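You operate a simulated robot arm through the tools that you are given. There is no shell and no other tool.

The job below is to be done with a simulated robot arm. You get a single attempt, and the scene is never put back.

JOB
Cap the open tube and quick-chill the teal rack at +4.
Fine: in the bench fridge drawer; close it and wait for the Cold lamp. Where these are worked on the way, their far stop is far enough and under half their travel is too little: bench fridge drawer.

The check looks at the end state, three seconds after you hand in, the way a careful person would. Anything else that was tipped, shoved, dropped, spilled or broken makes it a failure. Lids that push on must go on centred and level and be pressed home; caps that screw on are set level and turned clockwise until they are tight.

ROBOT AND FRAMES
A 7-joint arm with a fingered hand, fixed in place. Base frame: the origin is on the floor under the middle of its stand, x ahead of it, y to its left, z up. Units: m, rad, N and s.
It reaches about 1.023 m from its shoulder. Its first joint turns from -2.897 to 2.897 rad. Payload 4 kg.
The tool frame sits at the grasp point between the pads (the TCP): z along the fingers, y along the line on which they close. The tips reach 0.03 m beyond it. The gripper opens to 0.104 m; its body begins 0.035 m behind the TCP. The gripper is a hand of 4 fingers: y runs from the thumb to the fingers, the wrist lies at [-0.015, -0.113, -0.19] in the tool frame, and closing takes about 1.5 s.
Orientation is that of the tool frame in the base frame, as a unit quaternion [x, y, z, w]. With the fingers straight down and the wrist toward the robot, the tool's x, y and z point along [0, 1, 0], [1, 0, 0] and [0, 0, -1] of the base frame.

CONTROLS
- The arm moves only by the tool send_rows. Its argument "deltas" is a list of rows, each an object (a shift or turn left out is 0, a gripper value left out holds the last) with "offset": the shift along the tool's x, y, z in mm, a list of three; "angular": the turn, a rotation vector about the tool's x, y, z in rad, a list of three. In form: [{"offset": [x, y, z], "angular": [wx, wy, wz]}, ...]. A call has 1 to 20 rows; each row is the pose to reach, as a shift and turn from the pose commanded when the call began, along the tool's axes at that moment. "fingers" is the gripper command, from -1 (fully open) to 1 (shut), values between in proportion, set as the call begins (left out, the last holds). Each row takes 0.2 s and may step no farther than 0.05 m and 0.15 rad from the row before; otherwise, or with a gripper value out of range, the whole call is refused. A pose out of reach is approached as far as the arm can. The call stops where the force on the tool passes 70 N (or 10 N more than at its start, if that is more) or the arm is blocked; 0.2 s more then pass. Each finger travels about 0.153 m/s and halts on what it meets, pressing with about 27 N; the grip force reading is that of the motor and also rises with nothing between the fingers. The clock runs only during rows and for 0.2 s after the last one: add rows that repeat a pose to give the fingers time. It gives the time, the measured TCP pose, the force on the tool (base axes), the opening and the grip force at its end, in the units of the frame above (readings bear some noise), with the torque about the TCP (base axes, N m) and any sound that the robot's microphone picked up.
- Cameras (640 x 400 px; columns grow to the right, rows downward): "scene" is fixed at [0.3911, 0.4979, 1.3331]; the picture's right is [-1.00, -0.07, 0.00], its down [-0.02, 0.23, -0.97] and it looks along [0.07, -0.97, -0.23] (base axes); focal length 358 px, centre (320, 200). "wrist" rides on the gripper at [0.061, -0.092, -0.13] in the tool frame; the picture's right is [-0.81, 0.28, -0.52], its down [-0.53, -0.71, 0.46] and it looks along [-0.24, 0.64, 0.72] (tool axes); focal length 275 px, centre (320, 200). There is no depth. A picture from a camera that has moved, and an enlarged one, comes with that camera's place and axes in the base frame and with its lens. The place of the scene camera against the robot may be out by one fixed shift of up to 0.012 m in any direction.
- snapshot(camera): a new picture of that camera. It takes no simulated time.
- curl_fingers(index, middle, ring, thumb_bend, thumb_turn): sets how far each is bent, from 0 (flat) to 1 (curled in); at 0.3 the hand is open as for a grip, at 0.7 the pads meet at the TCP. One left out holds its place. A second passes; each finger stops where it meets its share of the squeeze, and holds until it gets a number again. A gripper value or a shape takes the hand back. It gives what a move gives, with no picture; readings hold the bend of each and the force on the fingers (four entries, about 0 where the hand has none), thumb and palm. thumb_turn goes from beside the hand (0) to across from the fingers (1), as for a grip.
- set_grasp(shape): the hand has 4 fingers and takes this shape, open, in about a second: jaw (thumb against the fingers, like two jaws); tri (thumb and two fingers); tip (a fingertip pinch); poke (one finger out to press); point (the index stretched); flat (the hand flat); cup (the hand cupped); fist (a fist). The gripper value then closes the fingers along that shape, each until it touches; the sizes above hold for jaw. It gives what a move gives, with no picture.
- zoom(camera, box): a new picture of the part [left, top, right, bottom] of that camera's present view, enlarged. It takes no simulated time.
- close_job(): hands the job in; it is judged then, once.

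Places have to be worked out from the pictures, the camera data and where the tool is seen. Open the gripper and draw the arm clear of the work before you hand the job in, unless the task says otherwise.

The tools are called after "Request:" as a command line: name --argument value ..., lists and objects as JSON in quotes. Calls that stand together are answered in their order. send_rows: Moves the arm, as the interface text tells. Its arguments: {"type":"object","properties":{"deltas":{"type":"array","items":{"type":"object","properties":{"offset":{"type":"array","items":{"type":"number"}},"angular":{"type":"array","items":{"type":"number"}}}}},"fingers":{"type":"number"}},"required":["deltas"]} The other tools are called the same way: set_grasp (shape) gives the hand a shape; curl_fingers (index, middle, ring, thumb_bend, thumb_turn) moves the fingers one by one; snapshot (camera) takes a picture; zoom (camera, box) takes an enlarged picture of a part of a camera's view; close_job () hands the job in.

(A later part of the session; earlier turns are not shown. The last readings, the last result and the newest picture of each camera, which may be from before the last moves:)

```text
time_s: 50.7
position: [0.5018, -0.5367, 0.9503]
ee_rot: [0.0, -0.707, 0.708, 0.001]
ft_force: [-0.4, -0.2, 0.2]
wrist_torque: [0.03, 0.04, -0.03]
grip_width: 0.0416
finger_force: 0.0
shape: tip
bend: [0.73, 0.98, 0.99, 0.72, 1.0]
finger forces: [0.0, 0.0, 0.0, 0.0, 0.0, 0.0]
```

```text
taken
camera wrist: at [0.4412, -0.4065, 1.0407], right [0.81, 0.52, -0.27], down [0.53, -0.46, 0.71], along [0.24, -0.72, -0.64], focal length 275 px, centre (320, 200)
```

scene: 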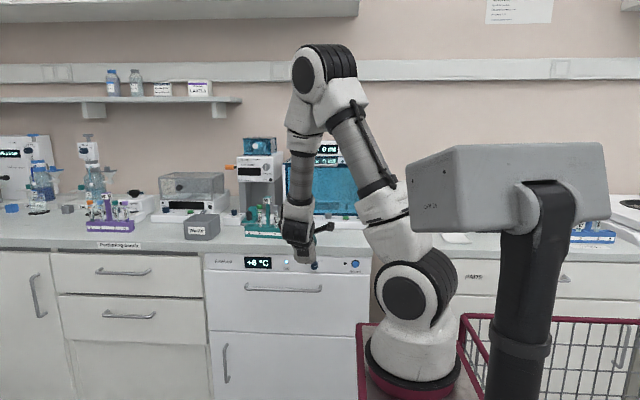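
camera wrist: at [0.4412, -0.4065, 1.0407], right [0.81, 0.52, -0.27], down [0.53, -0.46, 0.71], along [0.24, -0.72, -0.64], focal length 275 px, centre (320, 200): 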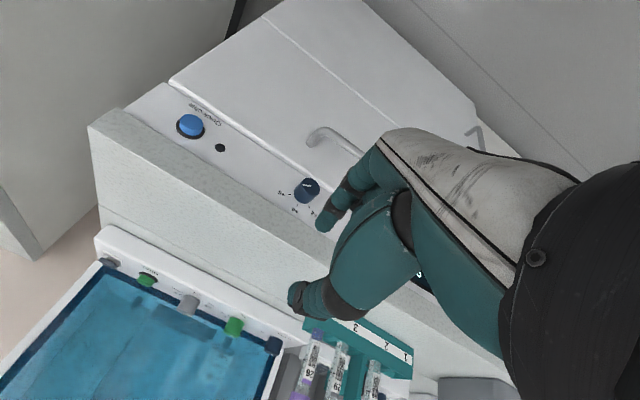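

Reached without trouble. Re-measuring the knob from this nearer viewpoint.

Request:
zoom --camera "wrist" --box '[260, 150, 340, 230]'

Request:
zoom --camera "wrist" --box '[160, 90, 380, 240]'

```text
5.00 times, centred on (300, 190) of wrist
camera zoom: at [0.4412, -0.4065, 1.0407], right [0.81, 0.52, -0.27], down [0.53, -0.46, 0.71], along [0.24, -0.72, -0.64], focal length 1376 px, centre (420, 250)
```

zoom: 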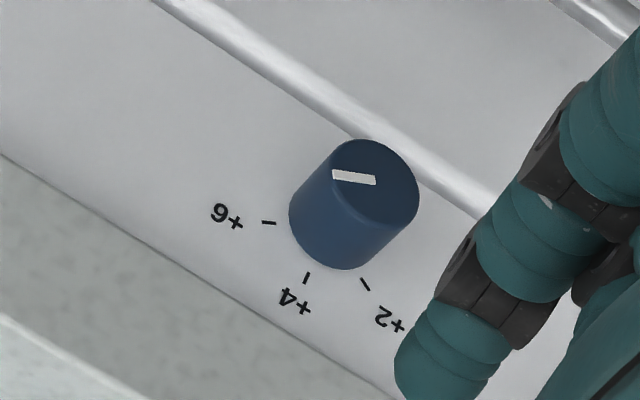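

```text
2.67 times, centred on (270, 165) of wrist
camera zoom: at [0.4412, -0.4065, 1.0407], right [0.81, 0.52, -0.27], down [0.53, -0.46, 0.71], along [0.24, -0.72, -0.64], focal length 734 px, centre (453, 293)
```

zoom: 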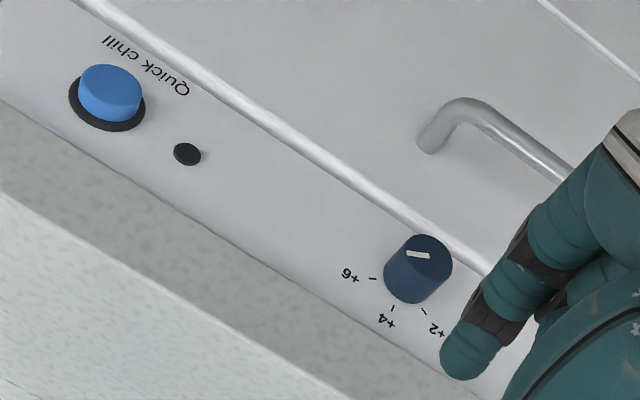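

Combining three wrist views, the knob face centre is at about (0.5015, -0.635, 0.827) with the panel near y -0.655. I'll pre-roll the hand 30° clockwise and bring it in front of the knob, tips still about 3 cm short of it.

Request:
send_rows --deltas '[{"offset": [0, 35, 0], "angular": [0, 0, 0.13]}, {"offset": [0, 75, 5], "angular": [0, 0, 0.26]}, {"offset": [0, 110, 10], "angular": [0, 0, 0.39]}, {"offset": [0, 123, 20], "angular": [0, 0, 0.52]}, {"offset": [0, 123, 30], "angular": [0, 0, 0.52]}, {"offset": [0, 123, 30], "angular": [0, 0, 0.52]}]' --fingers 0.2

Request:
snapshot --camera "scene"

Request:
snapshot --camera "wrist"

Request:
zoom --camera "scene" --box '[260, 210, 380, 310]'

```text
time_s: 52.1
position: [0.502, -0.5686, 0.8277]
ee_rot: [0.182, 0.683, -0.683, 0.181]
ft_force: [0.3, -0.6, 0.3]
wrist_torque: [0.01, -0.02, 0.0]
grip_width: 0.0415
finger_force: 0.0
shape: tip
bend: [0.73, 0.98, 0.99, 0.72, 1.0]
finger forces: [0.0, 0.0, 0.1, 0.1, 0.0, 0.0]
```

```text
taken
```

scene: 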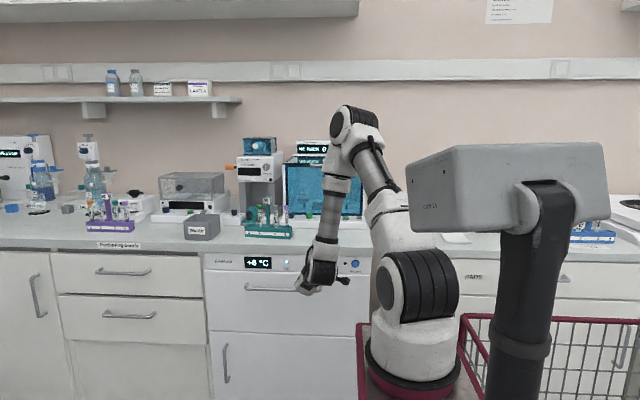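

```text
taken
camera wrist: at [0.4045, -0.4381, 0.8753], right [0.84, 0.52, 0.16], down [0.11, -0.46, 0.88], along [0.53, -0.72, -0.44], focal length 275 px, centre (320, 200)
```

wrist: 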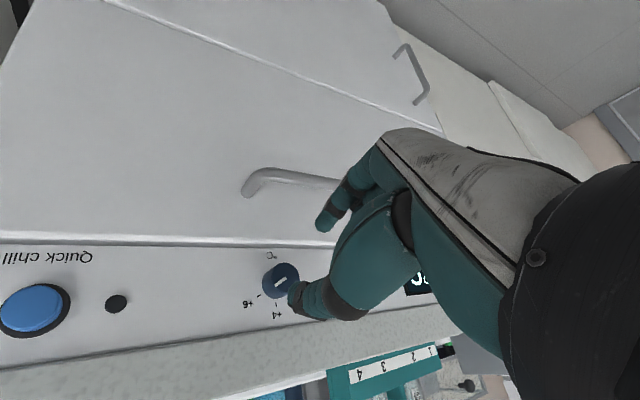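

```text
4.00 times, centred on (320, 260) of scene
camera zoom: at [0.3911, 0.4979, 1.3331], right [-1.0, -0.07, 0.0], down [-0.02, 0.23, -0.97], along [0.07, -0.97, -0.23], focal length 1432 px, centre (320, -40)
```

zoom: 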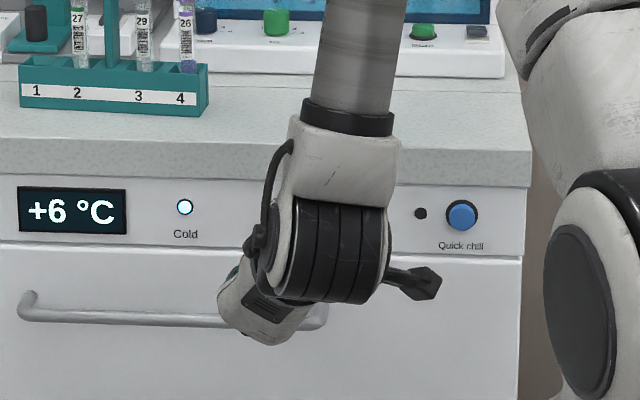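

The hand is in front of the knob. Zooming in on the wrist view to check the axis offset to the knob centre.

Request:
zoom --camera "wrist" --box '[230, 220, 350, 340]'

```text
3.33 times, centred on (290, 280) of wrist
camera zoom: at [0.4045, -0.4381, 0.8753], right [0.84, 0.52, 0.16], down [0.11, -0.46, 0.88], along [0.53, -0.72, -0.44], focal length 918 px, centre (420, -67)
```

zoom: 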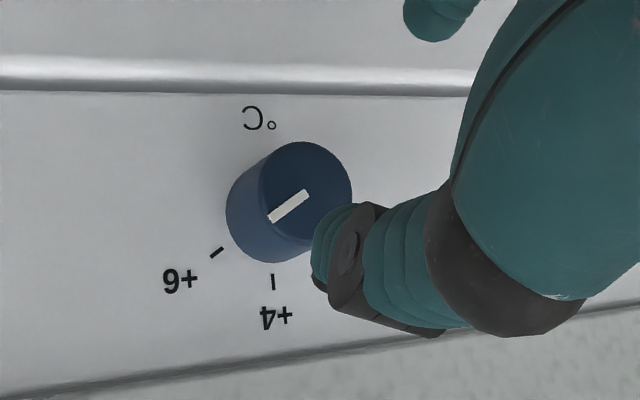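

Knob centre is about 4–5 mm toward the thumb from the finger axis. Correcting 4 mm and moving forward 30 mm so the tips start to straddle the knob.

Request:
send_rows --deltas '[{"offset": [-0.5, -4, 0]}, {"offset": [-0.5, -4, 10]}, {"offset": [-0.5, -4, 20]}, {"offset": [-0.5, -4, 30]}, {"offset": [-0.5, -4, 30]}]'

Request:
zoom --camera "wrist" --box '[240, 180, 400, 340]'

```text
time_s: 53.3
position: [0.4999, -0.5982, 0.8301]
ee_rot: [-0.181, -0.683, 0.683, -0.182]
ft_force: [0.1, -0.1, -0.5]
wrist_torque: [-0.05, 0.01, 0.03]
grip_width: 0.0415
finger_force: 0.0
shape: tip
bend: [0.73, 0.98, 0.99, 0.72, 1.0]
finger forces: [0.1, 0.0, 0.0, 0.0, 0.0, 0.0]
```

```text
2.50 times, centred on (320, 260) of wrist
camera zoom: at [0.4033, -0.4683, 0.8792], right [0.84, 0.52, 0.16], down [0.11, -0.46, 0.88], along [0.53, -0.72, -0.44], focal length 688 px, centre (320, 50)
```

zoom: 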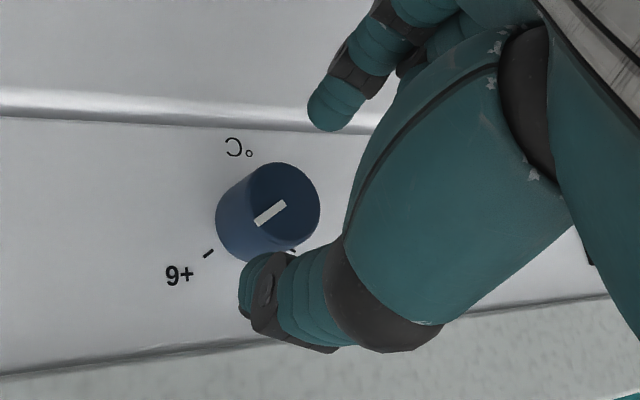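

Now the knob is centred between thumb and index within about 2 mm. Moving in 13 mm more and then closing gently.

Request:
send_rows --deltas '[{"offset": [0, -1, 5]}, {"offset": [0, -1, 10]}, {"offset": [0, -1, 13]}, {"offset": [0, -1, 13]}]'

Request:
zoom --camera "wrist" --box '[240, 180, 400, 340]'

```text
time_s: 54.3
position: [0.5008, -0.6115, 0.8315]
ee_rot: [-0.182, -0.683, 0.683, -0.182]
ft_force: [0.3, 0.1, 0.2]
wrist_torque: [-0.01, 0.0, -0.02]
grip_width: 0.0416
finger_force: 0.2
shape: tip
bend: [0.73, 0.98, 0.99, 0.72, 1.0]
finger forces: [0.0, 0.1, 0.1, 0.1, 0.0, 0.1]
```

```text
2.50 times, centred on (320, 260) of wrist
camera zoom: at [0.4028, -0.4807, 0.88], right [0.84, 0.52, 0.16], down [0.11, -0.46, 0.88], along [0.53, -0.72, -0.44], focal length 688 px, centre (320, 50)
```

zoom: 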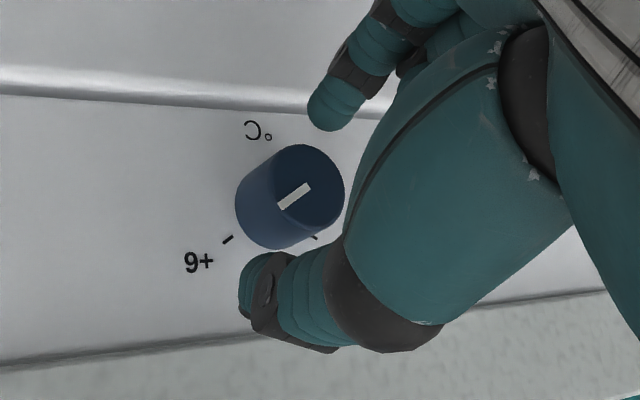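

Centred. Going 4 mm deeper for a better hold, then closing on the knob.

Request:
send_rows --deltas '[{"offset": [0, 0, 2]}, {"offset": [0, 0, 4]}, {"offset": [0, 0, 4]}]'

Request:
send_rows --deltas '[{"offset": [0, 0, 0]}, {"offset": [0, 0, 0]}, {"offset": [0, 0, 0]}, {"offset": [0, 0, 0]}, {"offset": [0, 0, 0]}, {"offset": [0, 0, 0]}]' --fingers 1

Request:
zoom --camera "wrist" --box '[240, 180, 400, 340]'

```text
time_s: 55.1
position: [0.4999, -0.6149, 0.8323]
ee_rot: [0.182, 0.684, -0.683, 0.181]
ft_force: [0.1, -0.1, 0.1]
wrist_torque: [0.0, 0.01, -0.03]
grip_width: 0.0417
finger_force: 0.1
shape: tip
bend: [0.73, 0.98, 0.99, 0.72, 1.0]
finger forces: [0.0, 0.0, 0.0, 0.0, 0.0, 0.0]
```

```text
time_s: 56.5
position: [0.5008, -0.6148, 0.8325]
ee_rot: [-0.181, -0.683, 0.684, -0.182]
ft_force: [-0.4, -2.6, -0.9]
wrist_torque: [0.01, 0.02, -0.01]
grip_width: 0.0185
finger_force: 26.6
shape: tip
bend: [0.72, 1.0, 1.0, 0.74, 1.0]
finger forces: [24.0, 0.0, 0.0, 0.1, 24.0, 0.0]
```

```text
2.50 times, centred on (320, 260) of wrist
camera zoom: at [0.4026, -0.4846, 0.8802], right [0.84, 0.52, 0.16], down [0.11, -0.46, 0.88], along [0.53, -0.72, -0.44], focal length 688 px, centre (320, 50)
```

zoom: 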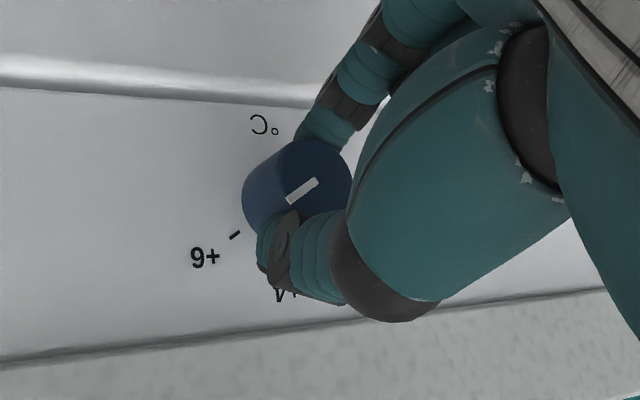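

Knob is held at 24 N per pad. Twisting counter-clockwise (negative about tool z), first 30°, and checking that the pointer follows.

Request:
send_rows --deltas '[{"offset": [0, 0, 0], "angular": [0, 0, -0.1]}, {"offset": [0, 0, 0], "angular": [0, 0, -0.2]}, {"offset": [0, 0, 0], "angular": [0, 0, -0.3]}, {"offset": [0, 0, 0], "angular": [0, 0, -0.4]}, {"offset": [0, 0, 0], "angular": [0, 0, -0.52]}, {"offset": [0, 0, 0], "angular": [0, 0, -0.52]}]'

Request:
zoom --camera "wrist" --box '[240, 180, 400, 340]'

Request:
zoom --camera "scene" --box '[200, 240, 380, 300]'

```text
time_s: 57.9
position: [0.4998, -0.6143, 0.8314]
ee_rot: [0.001, 0.707, -0.707, -0.001]
ft_force: [0.6, -2.1, 1.0]
wrist_torque: [-0.02, 0.03, 0.02]
grip_width: 0.0184
finger_force: 27.1
shape: tip
bend: [0.72, 1.0, 1.0, 0.74, 1.0]
finger forces: [23.2, 0.0, 0.0, 0.0, 24.5, 0.1]
```

```text
2.50 times, centred on (320, 260) of wrist
camera zoom: at [0.4404, -0.4847, 0.9225], right [0.81, 0.52, -0.28], down [0.53, -0.46, 0.71], along [0.24, -0.72, -0.64], focal length 688 px, centre (320, 50)
```

zoom: 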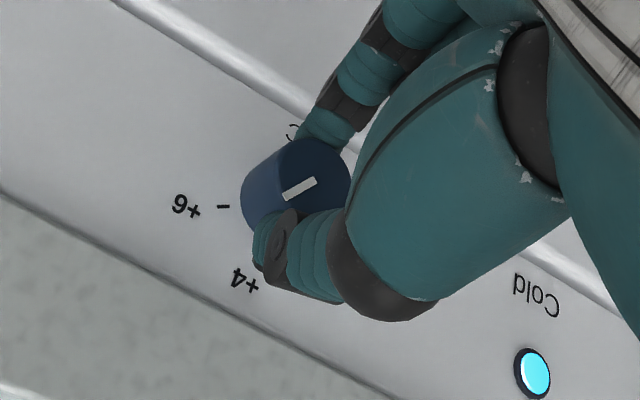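

```text
3.56 times, centred on (290, 270) of scene
camera zoom: at [0.3911, 0.4979, 1.3331], right [-1.0, -0.07, 0.0], down [-0.02, 0.23, -0.97], along [0.07, -0.97, -0.23], focal length 1273 px, centre (427, -49)
```

zoom: 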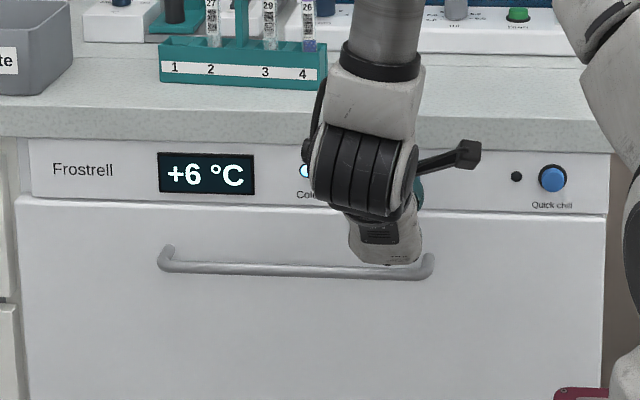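

The pointer turns with the hand; the display still reads +6 halfway. Turning another 28°.

Request:
send_rows --deltas '[{"offset": [0, 0, 0], "angular": [0, 0, -0.1]}, {"offset": [0, 0, 0], "angular": [0, 0, -0.2]}, {"offset": [0, 0, 0], "angular": [0, 0, -0.3]}, {"offset": [0, 0, 0], "angular": [0, 0, -0.4]}, {"offset": [0, 0, 0], "angular": [0, 0, -0.48]}, {"offset": [0, 0, 0], "angular": [0, 0, -0.48]}]'

Request:
zoom --camera "wrist" --box '[240, 180, 400, 340]'

Request:
zoom --camera "scene" --box '[200, 240, 380, 300]'

```text
time_s: 59.3
position: [0.5, -0.6151, 0.8324]
ee_rot: [-0.168, 0.687, -0.687, -0.168]
ft_force: [-0.1, -1.9, 0.1]
wrist_torque: [0.03, 0.03, -0.01]
grip_width: 0.0183
finger_force: 26.9
shape: tip
bend: [0.72, 1.0, 1.0, 0.74, 1.0]
finger forces: [24.1, 0.0, 0.1, 0.1, 24.1, 0.1]
```

```text
2.50 times, centred on (320, 260) of wrist
camera zoom: at [0.4895, -0.4847, 0.9405], right [0.59, 0.52, -0.62], down [0.8, -0.46, 0.39], along [-0.08, -0.72, -0.68], focal length 688 px, centre (320, 50)
```

zoom: 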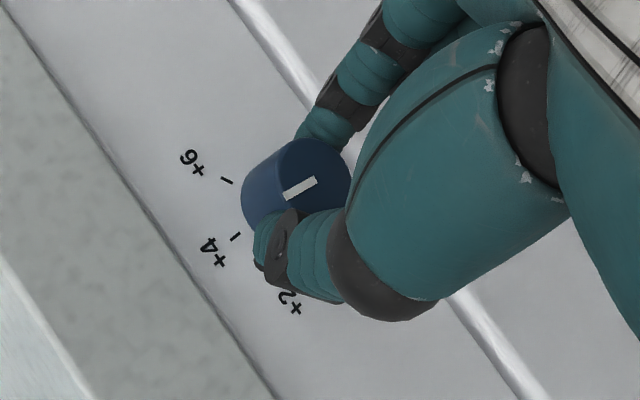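

```text
3.56 times, centred on (290, 270) of scene
camera zoom: at [0.3911, 0.4979, 1.3331], right [-1.0, -0.07, 0.0], down [-0.02, 0.23, -0.97], along [0.07, -0.97, -0.23], focal length 1273 px, centre (427, -49)
```

zoom: 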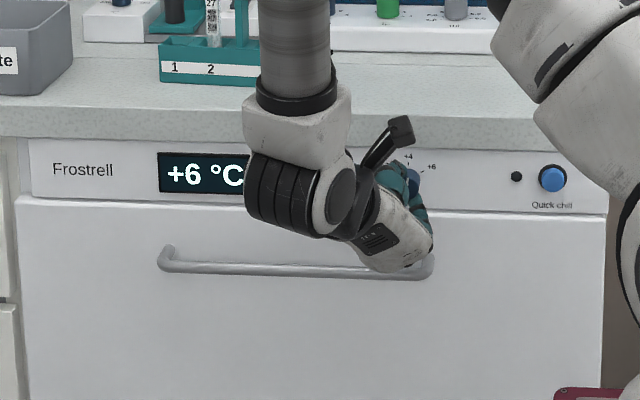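

The pointer now lines up nearly with the +4 tick (about 4° short by my estimate). A small further turn of 0.06 rad, then a look at the display.

Request:
send_rows --deltas '[{"offset": [0, 0, 0], "angular": [0, 0, -0.06]}, {"offset": [0, 0, 0], "angular": [0, 0, -0.06]}, {"offset": [0, 0, 0], "angular": [0, 0, -0.06]}, {"offset": [0, 0, 0], "angular": [0, 0, -0.06]}]'

Request:
zoom --camera "wrist" --box '[260, 200, 360, 300]'

Request:
zoom --camera "scene" --box '[240, 250, 330, 280]'

```text
time_s: 60.3
position: [0.5013, -0.6151, 0.8308]
ee_rot: [0.188, -0.682, 0.682, 0.188]
ft_force: [0.0, -1.6, 0.6]
wrist_torque: [0.02, 0.02, 0.01]
grip_width: 0.0181
finger_force: 27.1
shape: tip
bend: [0.72, 1.0, 1.0, 0.74, 1.0]
finger forces: [24.2, 0.0, 0.0, 0.0, 24.4, 0.0]
```

```text
4.00 times, centred on (310, 250) of wrist
camera zoom: at [0.4959, -0.4847, 0.9409], right [0.55, 0.52, -0.65], down [0.82, -0.46, 0.34], along [-0.12, -0.72, -0.68], focal length 1101 px, centre (360, 0)
```

zoom: 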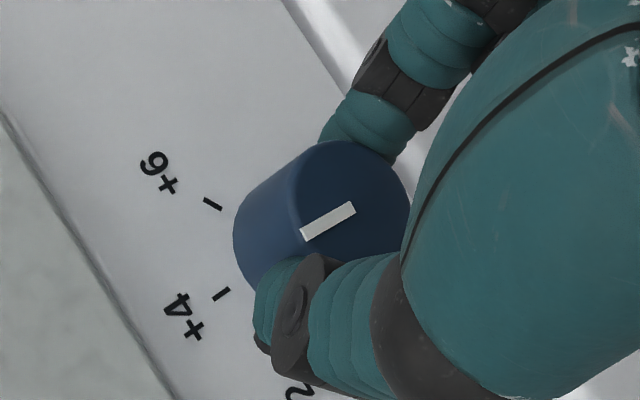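

```text
7.11 times, centred on (285, 265) of scene
camera zoom: at [0.3911, 0.4979, 1.3331], right [-1.0, -0.07, 0.0], down [-0.02, 0.23, -0.97], along [0.07, -0.97, -0.23], focal length 2546 px, centre (569, -262)
```

zoom: 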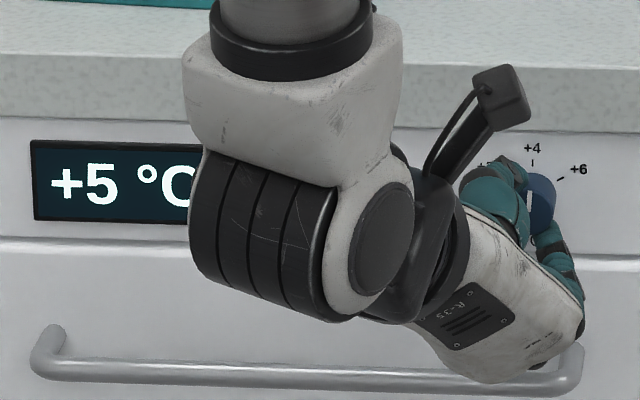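

The display is dropping (+5 °C), so the setting has taken. By projection the pointer is still roughly 6° short of vertical, so I turn a bit more.

Request:
send_rows --deltas '[{"offset": [0, 0, 0], "angular": [0, 0, -0.05]}, {"offset": [0, 0, 0], "angular": [0, 0, -0.09]}, {"offset": [0, 0, 0], "angular": [0, 0, -0.09]}, {"offset": [0, 0, 0], "angular": [0, 0, -0.09]}]'

Request:
zoom --camera "wrist" --box '[260, 200, 360, 300]'

Request:
zoom --camera "scene" --box '[240, 250, 330, 280]'

```text
time_s: 61.3
position: [0.5003, -0.6149, 0.8324]
ee_rot: [-0.22, 0.672, -0.672, -0.218]
ft_force: [-0.9, -1.7, 0.2]
wrist_torque: [0.02, -0.01, -0.05]
grip_width: 0.0184
finger_force: 27.3
shape: tip
bend: [0.72, 1.0, 1.0, 0.74, 1.0]
finger forces: [24.5, 0.0, 0.0, 0.0, 23.8, 0.0]
```

```text
4.00 times, centred on (310, 250) of wrist
camera zoom: at [0.506, -0.4848, 0.9409], right [0.49, 0.52, -0.7], down [0.85, -0.46, 0.26], along [-0.18, -0.72, -0.66], focal length 1101 px, centre (360, 0)
```

zoom: 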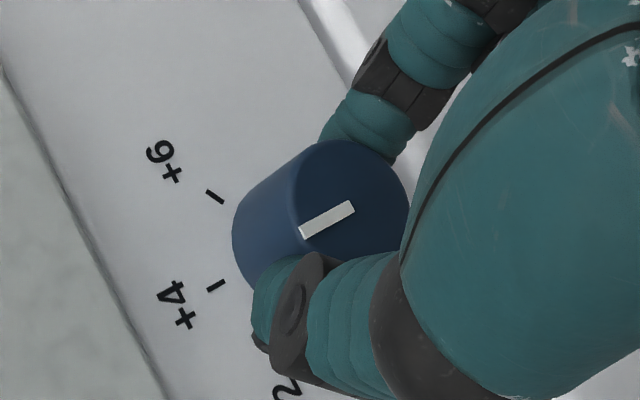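

```text
7.11 times, centred on (285, 265) of scene
camera zoom: at [0.3911, 0.4979, 1.3331], right [-1.0, -0.07, 0.0], down [-0.02, 0.23, -0.97], along [0.07, -0.97, -0.23], focal length 2546 px, centre (569, -262)
```

zoom: 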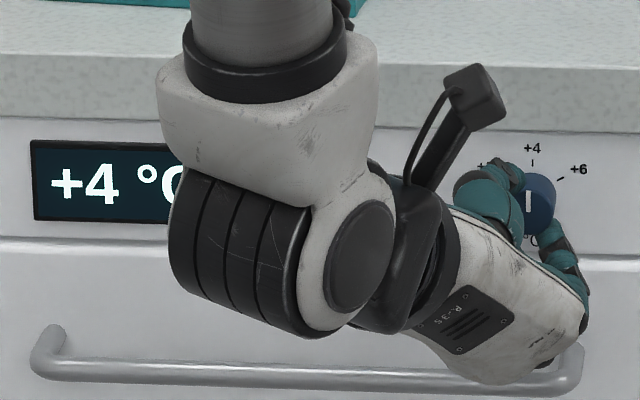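

Display reads +4 °C and the pointer stands vertical at +4 in the scene view. Opening the pinch and backing straight out.

Request:
send_rows --deltas '[{"offset": [0, 0, 0]}, {"offset": [0, 0, 0]}, {"offset": [0, 0, 0]}, {"offset": [0, 0, 0]}, {"offset": [0, 0, -15]}, {"offset": [0, 0, -35]}, {"offset": [0, 0, -55]}, {"offset": [0, 0, -55]}]' --fingers 0.1

Request:
zoom --camera "wrist" --box '[200, 150, 440, 340]'

Request:
zoom --camera "scene" --box '[240, 250, 370, 300]'

```text
time_s: 63.1
position: [0.4992, -0.559, 0.8318]
ee_rot: [0.219, -0.672, 0.673, 0.219]
ft_force: [0.1, 0.2, -0.2]
wrist_torque: [-0.04, 0.02, 0.01]
grip_width: 0.0463
finger_force: 0.1
shape: tip
bend: [0.73, 0.98, 0.99, 0.71, 1.0]
finger forces: [0.0, 0.0, 0.0, 0.0, 0.0, 0.0]
```

```text
2.11 times, centred on (320, 245) of wrist
camera zoom: at [0.506, -0.4295, 0.9407], right [0.49, 0.52, -0.7], down [0.85, -0.46, 0.26], along [-0.18, -0.72, -0.66], focal length 580 px, centre (320, 105)
```

zoom: 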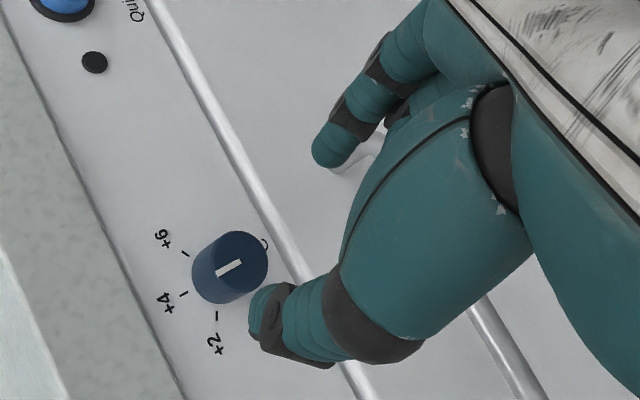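

```text
4.92 times, centred on (305, 275) of scene
camera zoom: at [0.3911, 0.4979, 1.3331], right [-1.0, -0.07, 0.0], down [-0.02, 0.23, -0.97], along [0.07, -0.97, -0.23], focal length 1762 px, centre (394, -169)
```

zoom: 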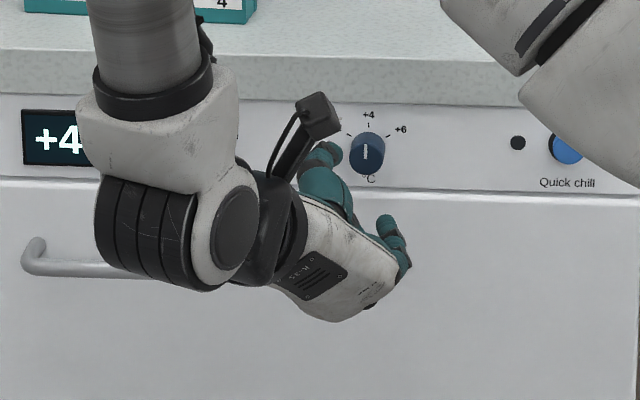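

The knob sits at +4. Next the drawer: I'll back off, roll the hand level again (thumb up) and move in front of the middle of the handle to measure it.

Request:
send_rows --deltas '[{"offset": [-20, -7, -20], "angular": [0, 0, 0.126]}, {"offset": [-40, -14, -39], "angular": [0, 0, 0.252]}, {"offset": [-60, -20, -39], "angular": [0, 0, 0.378]}, {"offset": [-80, -27, -39], "angular": [0, 0, 0.504]}, {"offset": [-100, -34, -39], "angular": [0, 0, 0.63]}, {"offset": [-100, -34, -39], "angular": [0, 0, 0.63]}]'

Request:
set_grasp --shape "jaw"

Request:
snapshot --camera "wrist"

Request:
snapshot --camera "scene"

```text
time_s: 64.5
position: [0.6026, -0.5204, 0.7999]
ee_rot: [0.0, -0.707, 0.707, 0.0]
ft_force: [0.3, -0.3, -0.5]
wrist_torque: [-0.02, -0.01, 0.05]
grip_width: 0.0468
finger_force: 0.1
shape: tip
bend: [0.73, 0.98, 0.99, 0.71, 1.0]
finger forces: [0.0, 0.1, 0.0, 0.0, 0.0, 0.1]
```

```text
time_s: 65.4
position: [0.6008, -0.5217, 0.8012]
ee_rot: [0.0, -0.707, 0.707, -0.001]
ft_force: [0.1, 0.3, 0.1]
wrist_torque: [-0.02, -0.04, -0.03]
grip_width: 0.1038
finger_force: 0.1
shape: jaw
bend: [0.3, 0.3, 0.3, 0.3, 0.98]
finger forces: [0.1, 0.0, 0.0, 0.0, 0.0, 0.0]
```

```text
taken
camera wrist: at [0.5412, -0.3905, 0.8907], right [0.81, 0.52, -0.27], down [0.53, -0.46, 0.71], along [0.24, -0.72, -0.64], focal length 275 px, centre (320, 200)
```

wrist: 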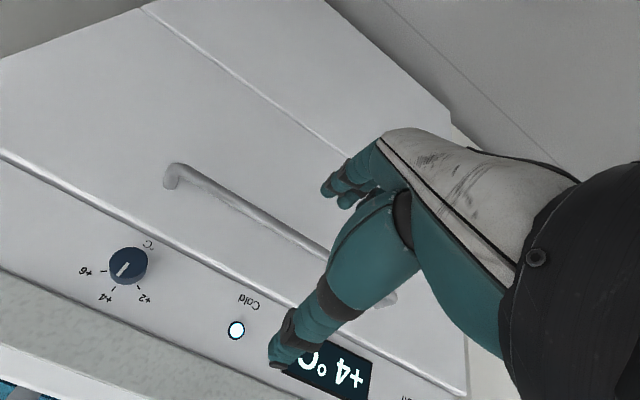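

```text
taken
```

scene: 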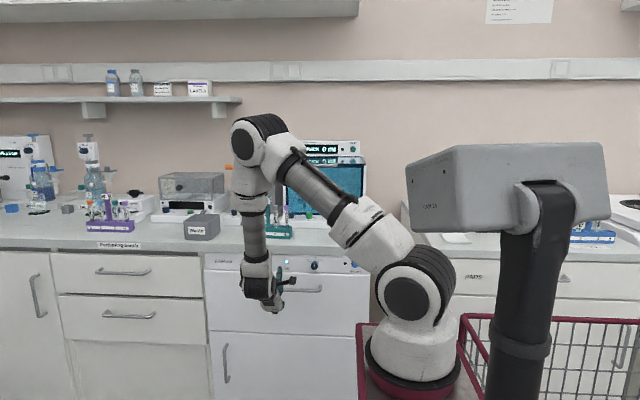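

Knob clearly at +4, and the Cold lamp has gone white (off). Zooming in on the handle bar for its position.

Request:
zoom --camera "wrist" --box '[150, 130, 400, 330]'

```text
2.00 times, centred on (275, 230) of wrist
camera zoom: at [0.5412, -0.3905, 0.8907], right [0.81, 0.52, -0.27], down [0.53, -0.46, 0.71], along [0.24, -0.72, -0.64], focal length 551 px, centre (410, 140)
```

zoom: 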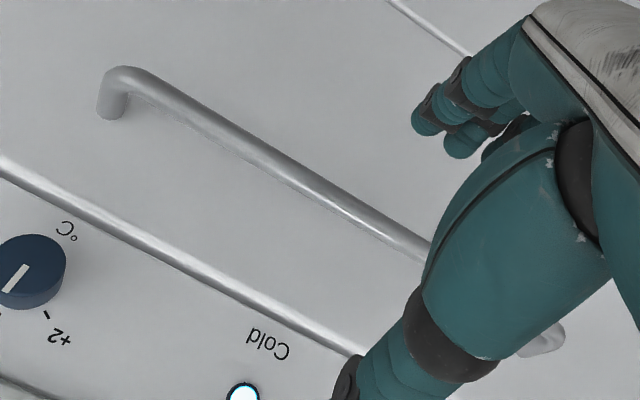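

The bar axis triangulates to about y -0.61, z 0.75. I'm lowering to z 0.75 and moving forward so the open jaw starts to straddle the bar.

Request:
send_rows --deltas '[{"offset": [0, 25, 0]}, {"offset": [0, 50, 0]}, {"offset": [0, 50, 20]}, {"offset": [0, 50, 40]}, {"offset": [0, 50, 40]}]'

Request:
snapshot --camera "wrist"

Request:
zoom --camera "scene" --box '[200, 220, 360, 320]'

```text
time_s: 66.6
position: [0.6013, -0.5617, 0.7493]
ee_rot: [0.001, 0.707, -0.707, -0.001]
ft_force: [0.0, 0.9, 0.1]
wrist_torque: [-0.02, 0.02, -0.02]
grip_width: 0.1039
finger_force: 0.1
shape: jaw
bend: [0.3, 0.3, 0.3, 0.3, 0.98]
finger forces: [0.0, 0.0, 0.1, 0.1, 0.1, 0.0]
```

```text
taken
camera wrist: at [0.5412, -0.4311, 0.8409], right [0.81, 0.52, -0.28], down [0.53, -0.46, 0.71], along [0.24, -0.72, -0.64], focal length 275 px, centre (320, 200)
```

wrist: 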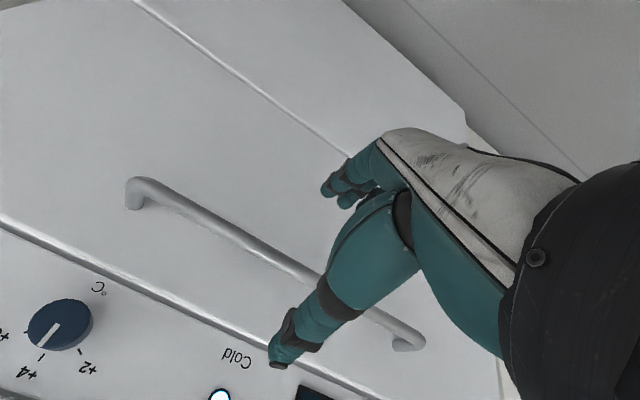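

```text
4.00 times, centred on (280, 270) of scene
camera zoom: at [0.3911, 0.4979, 1.3331], right [-1.0, -0.07, 0.0], down [-0.02, 0.23, -0.97], along [0.07, -0.97, -0.23], focal length 1432 px, centre (480, -80)
```

zoom: 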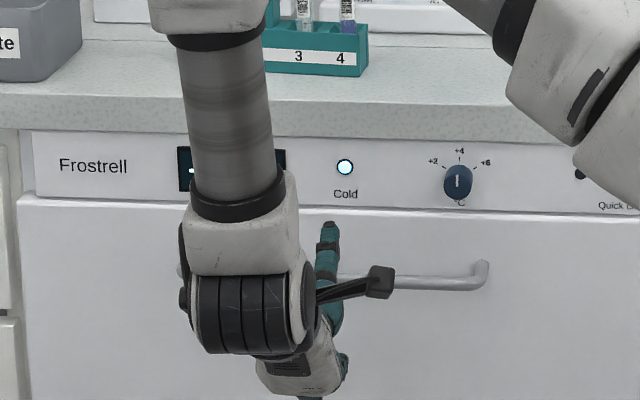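

The bar passes between the thumb (above) and the fingers (below), and its axis is about 3 mm above the TCP. Advancing 32 mm and closing on it.

Request:
send_rows --deltas '[{"offset": [0, -2, 10]}, {"offset": [0, -2, 20]}, {"offset": [0, -2, 28]}, {"offset": [0, -2, 32]}, {"offset": [0, -2, 32]}]'

Request:
snapshot --camera "wrist"

```text
time_s: 67.8
position: [0.6022, -0.592, 0.7528]
ee_rot: [0.001, 0.707, -0.707, -0.001]
ft_force: [0.2, -0.2, 0.1]
wrist_torque: [0.01, 0.0, -0.04]
grip_width: 0.104
finger_force: 0.2
shape: jaw
bend: [0.3, 0.3, 0.3, 0.3, 0.98]
finger forces: [0.0, 0.0, 0.0, 0.0, 0.0, 0.1]
```

```text
taken
camera wrist: at [0.5414, -0.4628, 0.8432], right [0.81, 0.52, -0.28], down [0.53, -0.46, 0.71], along [0.24, -0.72, -0.64], focal length 275 px, centre (320, 200)
```

wrist: 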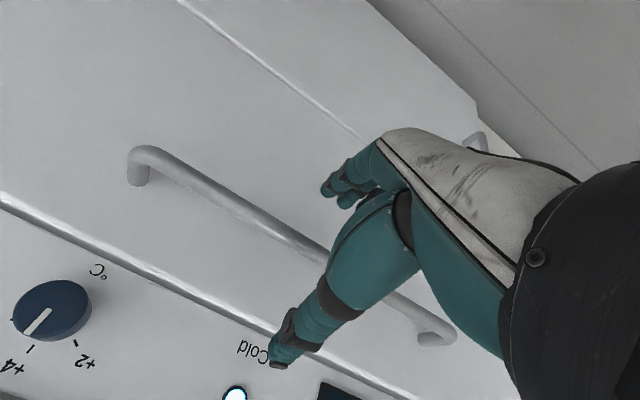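

Bar is about 1.5–2 cm ahead of the TCP, within the finger reach. Closing the jaw on it.

Request:
send_rows --deltas '[{"offset": [0, 0, 0]}, {"offset": [0, 0, 0]}, {"offset": [0, 0, 0]}, {"offset": [0, 0, 0]}, {"offset": [0, 0, 0]}, {"offset": [0, 0, 0]}, {"offset": [0, 0, 0]}, {"offset": [0, 0, 0]}]' --fingers 1

Request:
snapshot --camera "wrist"

```text
time_s: 69.6
position: [0.6021, -0.5934, 0.752]
ee_rot: [0.0, 0.707, -0.707, -0.001]
ft_force: [-0.6, -2.1, 0.2]
wrist_torque: [-0.01, 0.14, 0.0]
grip_width: 0.0068
finger_force: 27.2
shape: jaw
bend: [0.72, 0.64, 0.63, 0.72, 1.0]
finger forces: [14.1, 7.0, 3.3, 0.1, 23.8, 0.0]
```

```text
taken
camera wrist: at [0.5414, -0.4628, 0.8432], right [0.81, 0.52, -0.28], down [0.53, -0.46, 0.71], along [0.24, -0.72, -0.64], focal length 275 px, centre (320, 200)
```

wrist: 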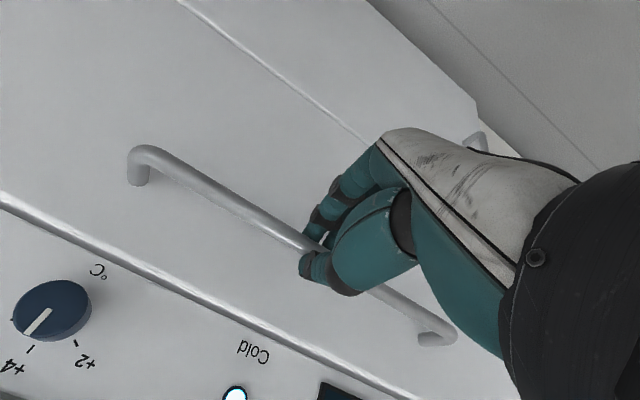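

Bar is gripped by all fingers. Pulling gently towards +y (tool -z), 40 mm first.

Request:
send_rows --deltas '[{"offset": [0, 0, -5]}, {"offset": [0, 0, -12]}, {"offset": [0, 0, -20]}, {"offset": [0, 0, -30]}, {"offset": [0, 0, -40]}, {"offset": [0, 0, -40]}]'

Request:
snapshot --camera "wrist"

Request:
snapshot --camera "scene"

```text
time_s: 71.0
position: [0.6006, -0.5524, 0.7508]
ee_rot: [0.0, -0.707, 0.707, 0.0]
ft_force: [2.2, 1.0, 0.0]
wrist_torque: [-0.02, 0.1, 0.08]
grip_width: 0.0067
finger_force: 26.8
shape: jaw
bend: [0.72, 0.64, 0.63, 0.72, 1.0]
finger forces: [14.4, 7.2, 3.8, 0.0, 25.9, 0.1]
```

```text
taken
camera wrist: at [0.541, -0.4224, 0.8431], right [0.81, 0.52, -0.27], down [0.53, -0.46, 0.71], along [0.24, -0.72, -0.65], focal length 275 px, centre (320, 200)
```

wrist: 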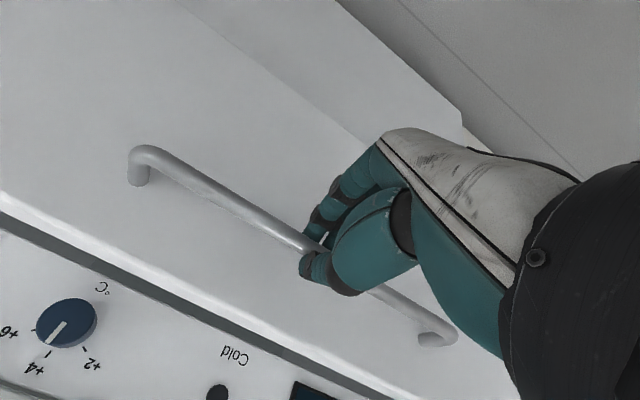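

```text
taken
```

scene: 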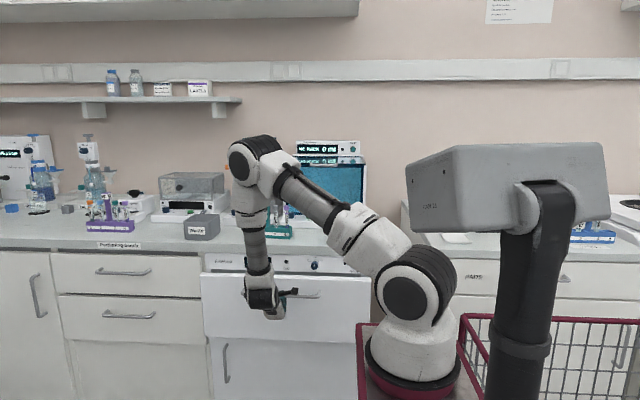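

The drawer slides out easily and the Cold lamp went dark. Continuing to pull, another 100 mm.

Request:
send_rows --deltas '[{"offset": [0, 0, -15]}, {"offset": [0, 0, -30]}, {"offset": [0, 0, -45]}, {"offset": [0, 0, -60]}, {"offset": [0, 0, -75]}, {"offset": [0, 0, -90]}, {"offset": [0, 0, -100]}, {"offset": [0, 0, -100]}]'

Request:
snapshot --camera "wrist"

Request:
snapshot --camera "scene"

```text
time_s: 72.8
position: [0.6008, -0.4519, 0.7527]
ee_rot: [-0.001, -0.707, 0.708, 0.001]
ft_force: [5.2, 0.8, -0.7]
wrist_torque: [0.0, 0.11, 0.17]
grip_width: 0.0068
finger_force: 27.3
shape: jaw
bend: [0.72, 0.64, 0.63, 0.72, 1.0]
finger forces: [14.7, 7.5, 4.0, 0.1, 25.5, 0.1]
```

```text
taken
camera wrist: at [0.5408, -0.3221, 0.8432], right [0.81, 0.52, -0.27], down [0.53, -0.46, 0.71], along [0.24, -0.72, -0.65], focal length 275 px, centre (320, 200)
```

wrist: 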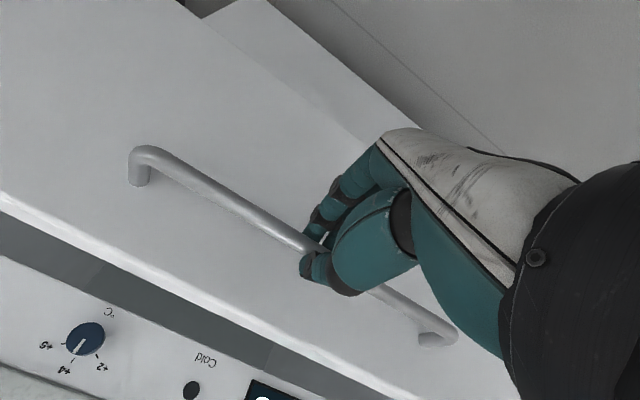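

```text
taken
```

scene: 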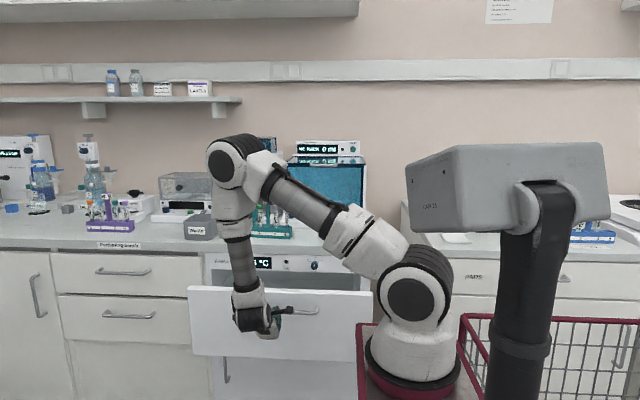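

140 mm open now, with low pull force. Pulling another 80 mm while watching for the stop.

Request:
send_rows --deltas '[{"offset": [0, 0, -15]}, {"offset": [0, 0, -30]}, {"offset": [0, 0, -45]}, {"offset": [0, 0, -60]}, {"offset": [0, 0, -75]}, {"offset": [0, 0, -80]}, {"offset": [0, 0, -80]}]'

Request:
snapshot --camera "wrist"

Request:
snapshot --camera "scene"

```text
time_s: 74.4
position: [0.6021, -0.3737, 0.7517]
ee_rot: [0.001, 0.707, -0.707, -0.001]
ft_force: [1.3, 0.2, -3.0]
wrist_torque: [0.1, 0.07, 0.03]
grip_width: 0.0065
finger_force: 26.4
shape: jaw
bend: [0.72, 0.64, 0.63, 0.72, 1.0]
finger forces: [15.3, 8.0, 4.0, 0.0, 24.7, 0.1]
```

```text
taken
camera wrist: at [0.5411, -0.2426, 0.8433], right [0.81, 0.52, -0.28], down [0.53, -0.46, 0.71], along [0.24, -0.72, -0.64], focal length 275 px, centre (320, 200)
```

wrist: 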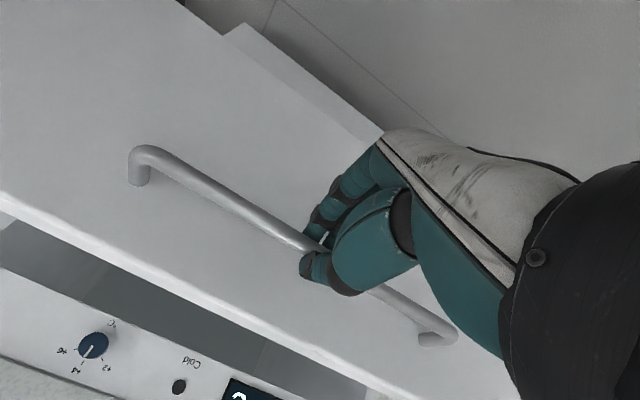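

```text
taken
```

scene: 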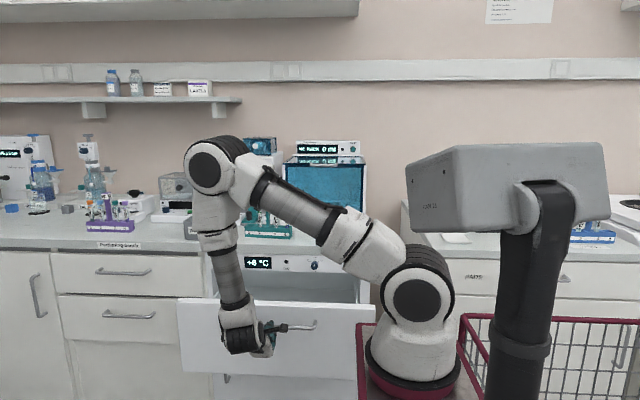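

220 mm open with no stop yet. Another 60 mm carefully.

Request:
send_rows --deltas '[{"offset": [0, 0, -10]}, {"offset": [0, 0, -20]}, {"offset": [0, 0, -30]}, {"offset": [0, 0, -40]}, {"offset": [0, 0, -50]}, {"offset": [0, 0, -60]}, {"offset": [0, 0, -60]}]'

Request:
snapshot --camera "wrist"

Request:
snapshot --camera "scene"

```text
time_s: 76.0
position: [0.6017, -0.3131, 0.7525]
ee_rot: [0.0, -0.707, 0.707, 0.0]
ft_force: [2.6, 0.9, -3.7]
wrist_torque: [0.08, 0.13, 0.12]
grip_width: 0.007
finger_force: 26.8
shape: jaw
bend: [0.72, 0.64, 0.63, 0.72, 1.0]
finger forces: [15.7, 8.1, 4.4, 0.1, 24.3, 0.0]
```

```text
taken
camera wrist: at [0.5408, -0.1825, 0.8434], right [0.81, 0.52, -0.27], down [0.53, -0.46, 0.71], along [0.24, -0.72, -0.65], focal length 275 px, centre (320, 200)
```

wrist: 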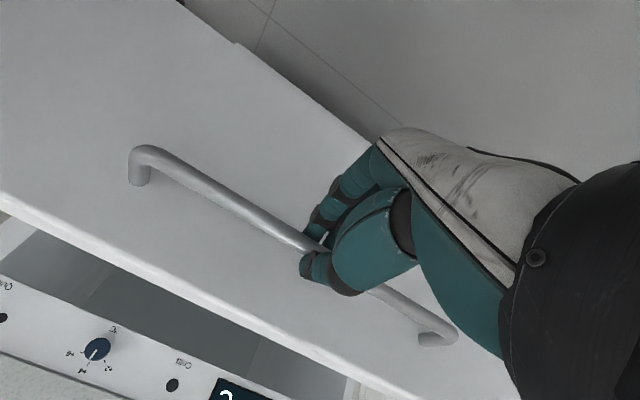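

```text
taken
```

scene: 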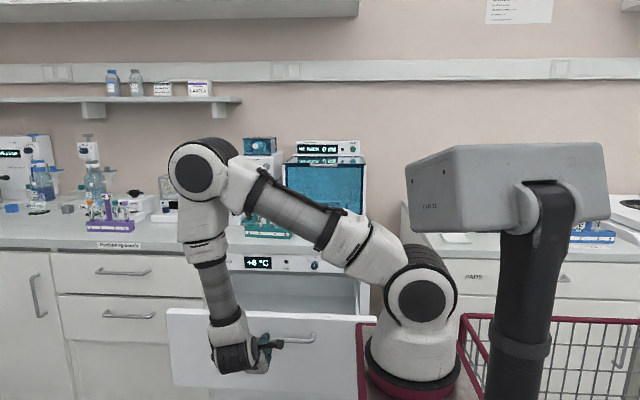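

280 mm open. Another 40 mm to find the far stop.

Request:
send_rows --deltas '[{"offset": [0, 0, -8]}, {"offset": [0, 0, -16]}, {"offset": [0, 0, -24]}, {"offset": [0, 0, -32]}, {"offset": [0, 0, -40]}, {"offset": [0, 0, -40]}]'

Request:
snapshot --camera "wrist"

Request:
snapshot --camera "scene"

```text
time_s: 77.4
position: [0.6014, -0.2726, 0.7523]
ee_rot: [0.001, 0.707, -0.707, -0.001]
ft_force: [0.3, 0.1, -1.8]
wrist_torque: [0.03, 0.12, 0.04]
grip_width: 0.0068
finger_force: 26.9
shape: jaw
bend: [0.72, 0.64, 0.63, 0.72, 1.0]
finger forces: [15.2, 7.8, 4.2, 0.1, 25.0, 0.1]
```

```text
taken
camera wrist: at [0.5412, -0.1426, 0.8433], right [0.81, 0.52, -0.27], down [0.53, -0.46, 0.71], along [0.24, -0.72, -0.64], focal length 275 px, centre (320, 200)
```

wrist: 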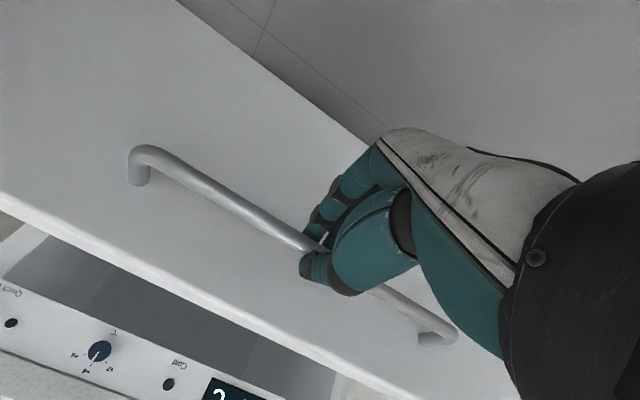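

```text
taken
```

scene: 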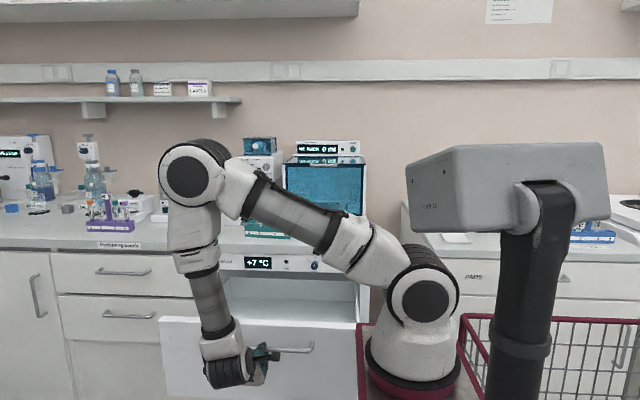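

320 mm open now, well past half of any plausible travel. I release the handle: opening the jaw and backing off towards +y before rising.

Request:
send_rows --deltas '[{"offset": [0, 0, 0]}, {"offset": [0, 0, 0]}, {"offset": [0, 0, 0]}, {"offset": [0, 0, 0]}, {"offset": [0, 0, 0]}, {"offset": [0, 0, 0]}, {"offset": [0, 0, 0]}]' --fingers -1

Request:
send_rows --deltas '[{"offset": [0, 0, -10]}, {"offset": [0, 0, -25]}, {"offset": [0, 0, -40]}, {"offset": [0, 0, -50]}, {"offset": [0, 0, -50]}]'

Request:
snapshot --camera "wrist"

Request:
snapshot --camera "scene"

```text
time_s: 79.0
position: [0.6009, -0.2728, 0.7525]
ee_rot: [0.001, 0.707, -0.707, -0.001]
ft_force: [0.4, 0.4, -0.3]
wrist_torque: [-0.01, 0.03, 0.01]
grip_width: 0.1036
finger_force: 0.0
shape: jaw
bend: [0.3, 0.3, 0.3, 0.3, 0.98]
finger forces: [0.0, 0.0, 0.1, 0.0, 0.0, 0.1]
```

```text
time_s: 80.2
position: [0.6022, -0.223, 0.7519]
ee_rot: [-0.001, -0.707, 0.707, 0.0]
ft_force: [0.5, -0.5, -1.0]
wrist_torque: [-0.03, 0.03, -0.02]
grip_width: 0.1038
finger_force: 0.0
shape: jaw
bend: [0.3, 0.3, 0.3, 0.3, 0.98]
finger forces: [0.0, 0.1, 0.0, 0.0, 0.0, 0.1]
```

```text
taken
camera wrist: at [0.5413, -0.0929, 0.8434], right [0.81, 0.52, -0.27], down [0.53, -0.46, 0.71], along [0.24, -0.72, -0.64], focal length 275 px, centre (320, 200)
```

wrist: 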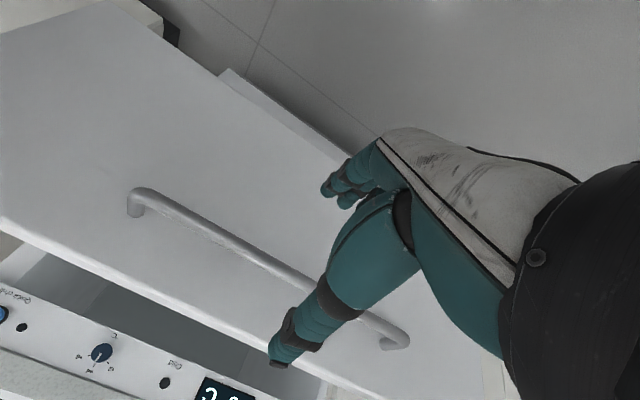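

```text
taken
```

scene: 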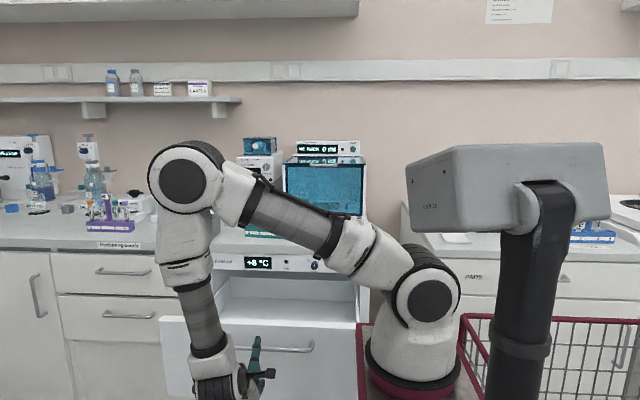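

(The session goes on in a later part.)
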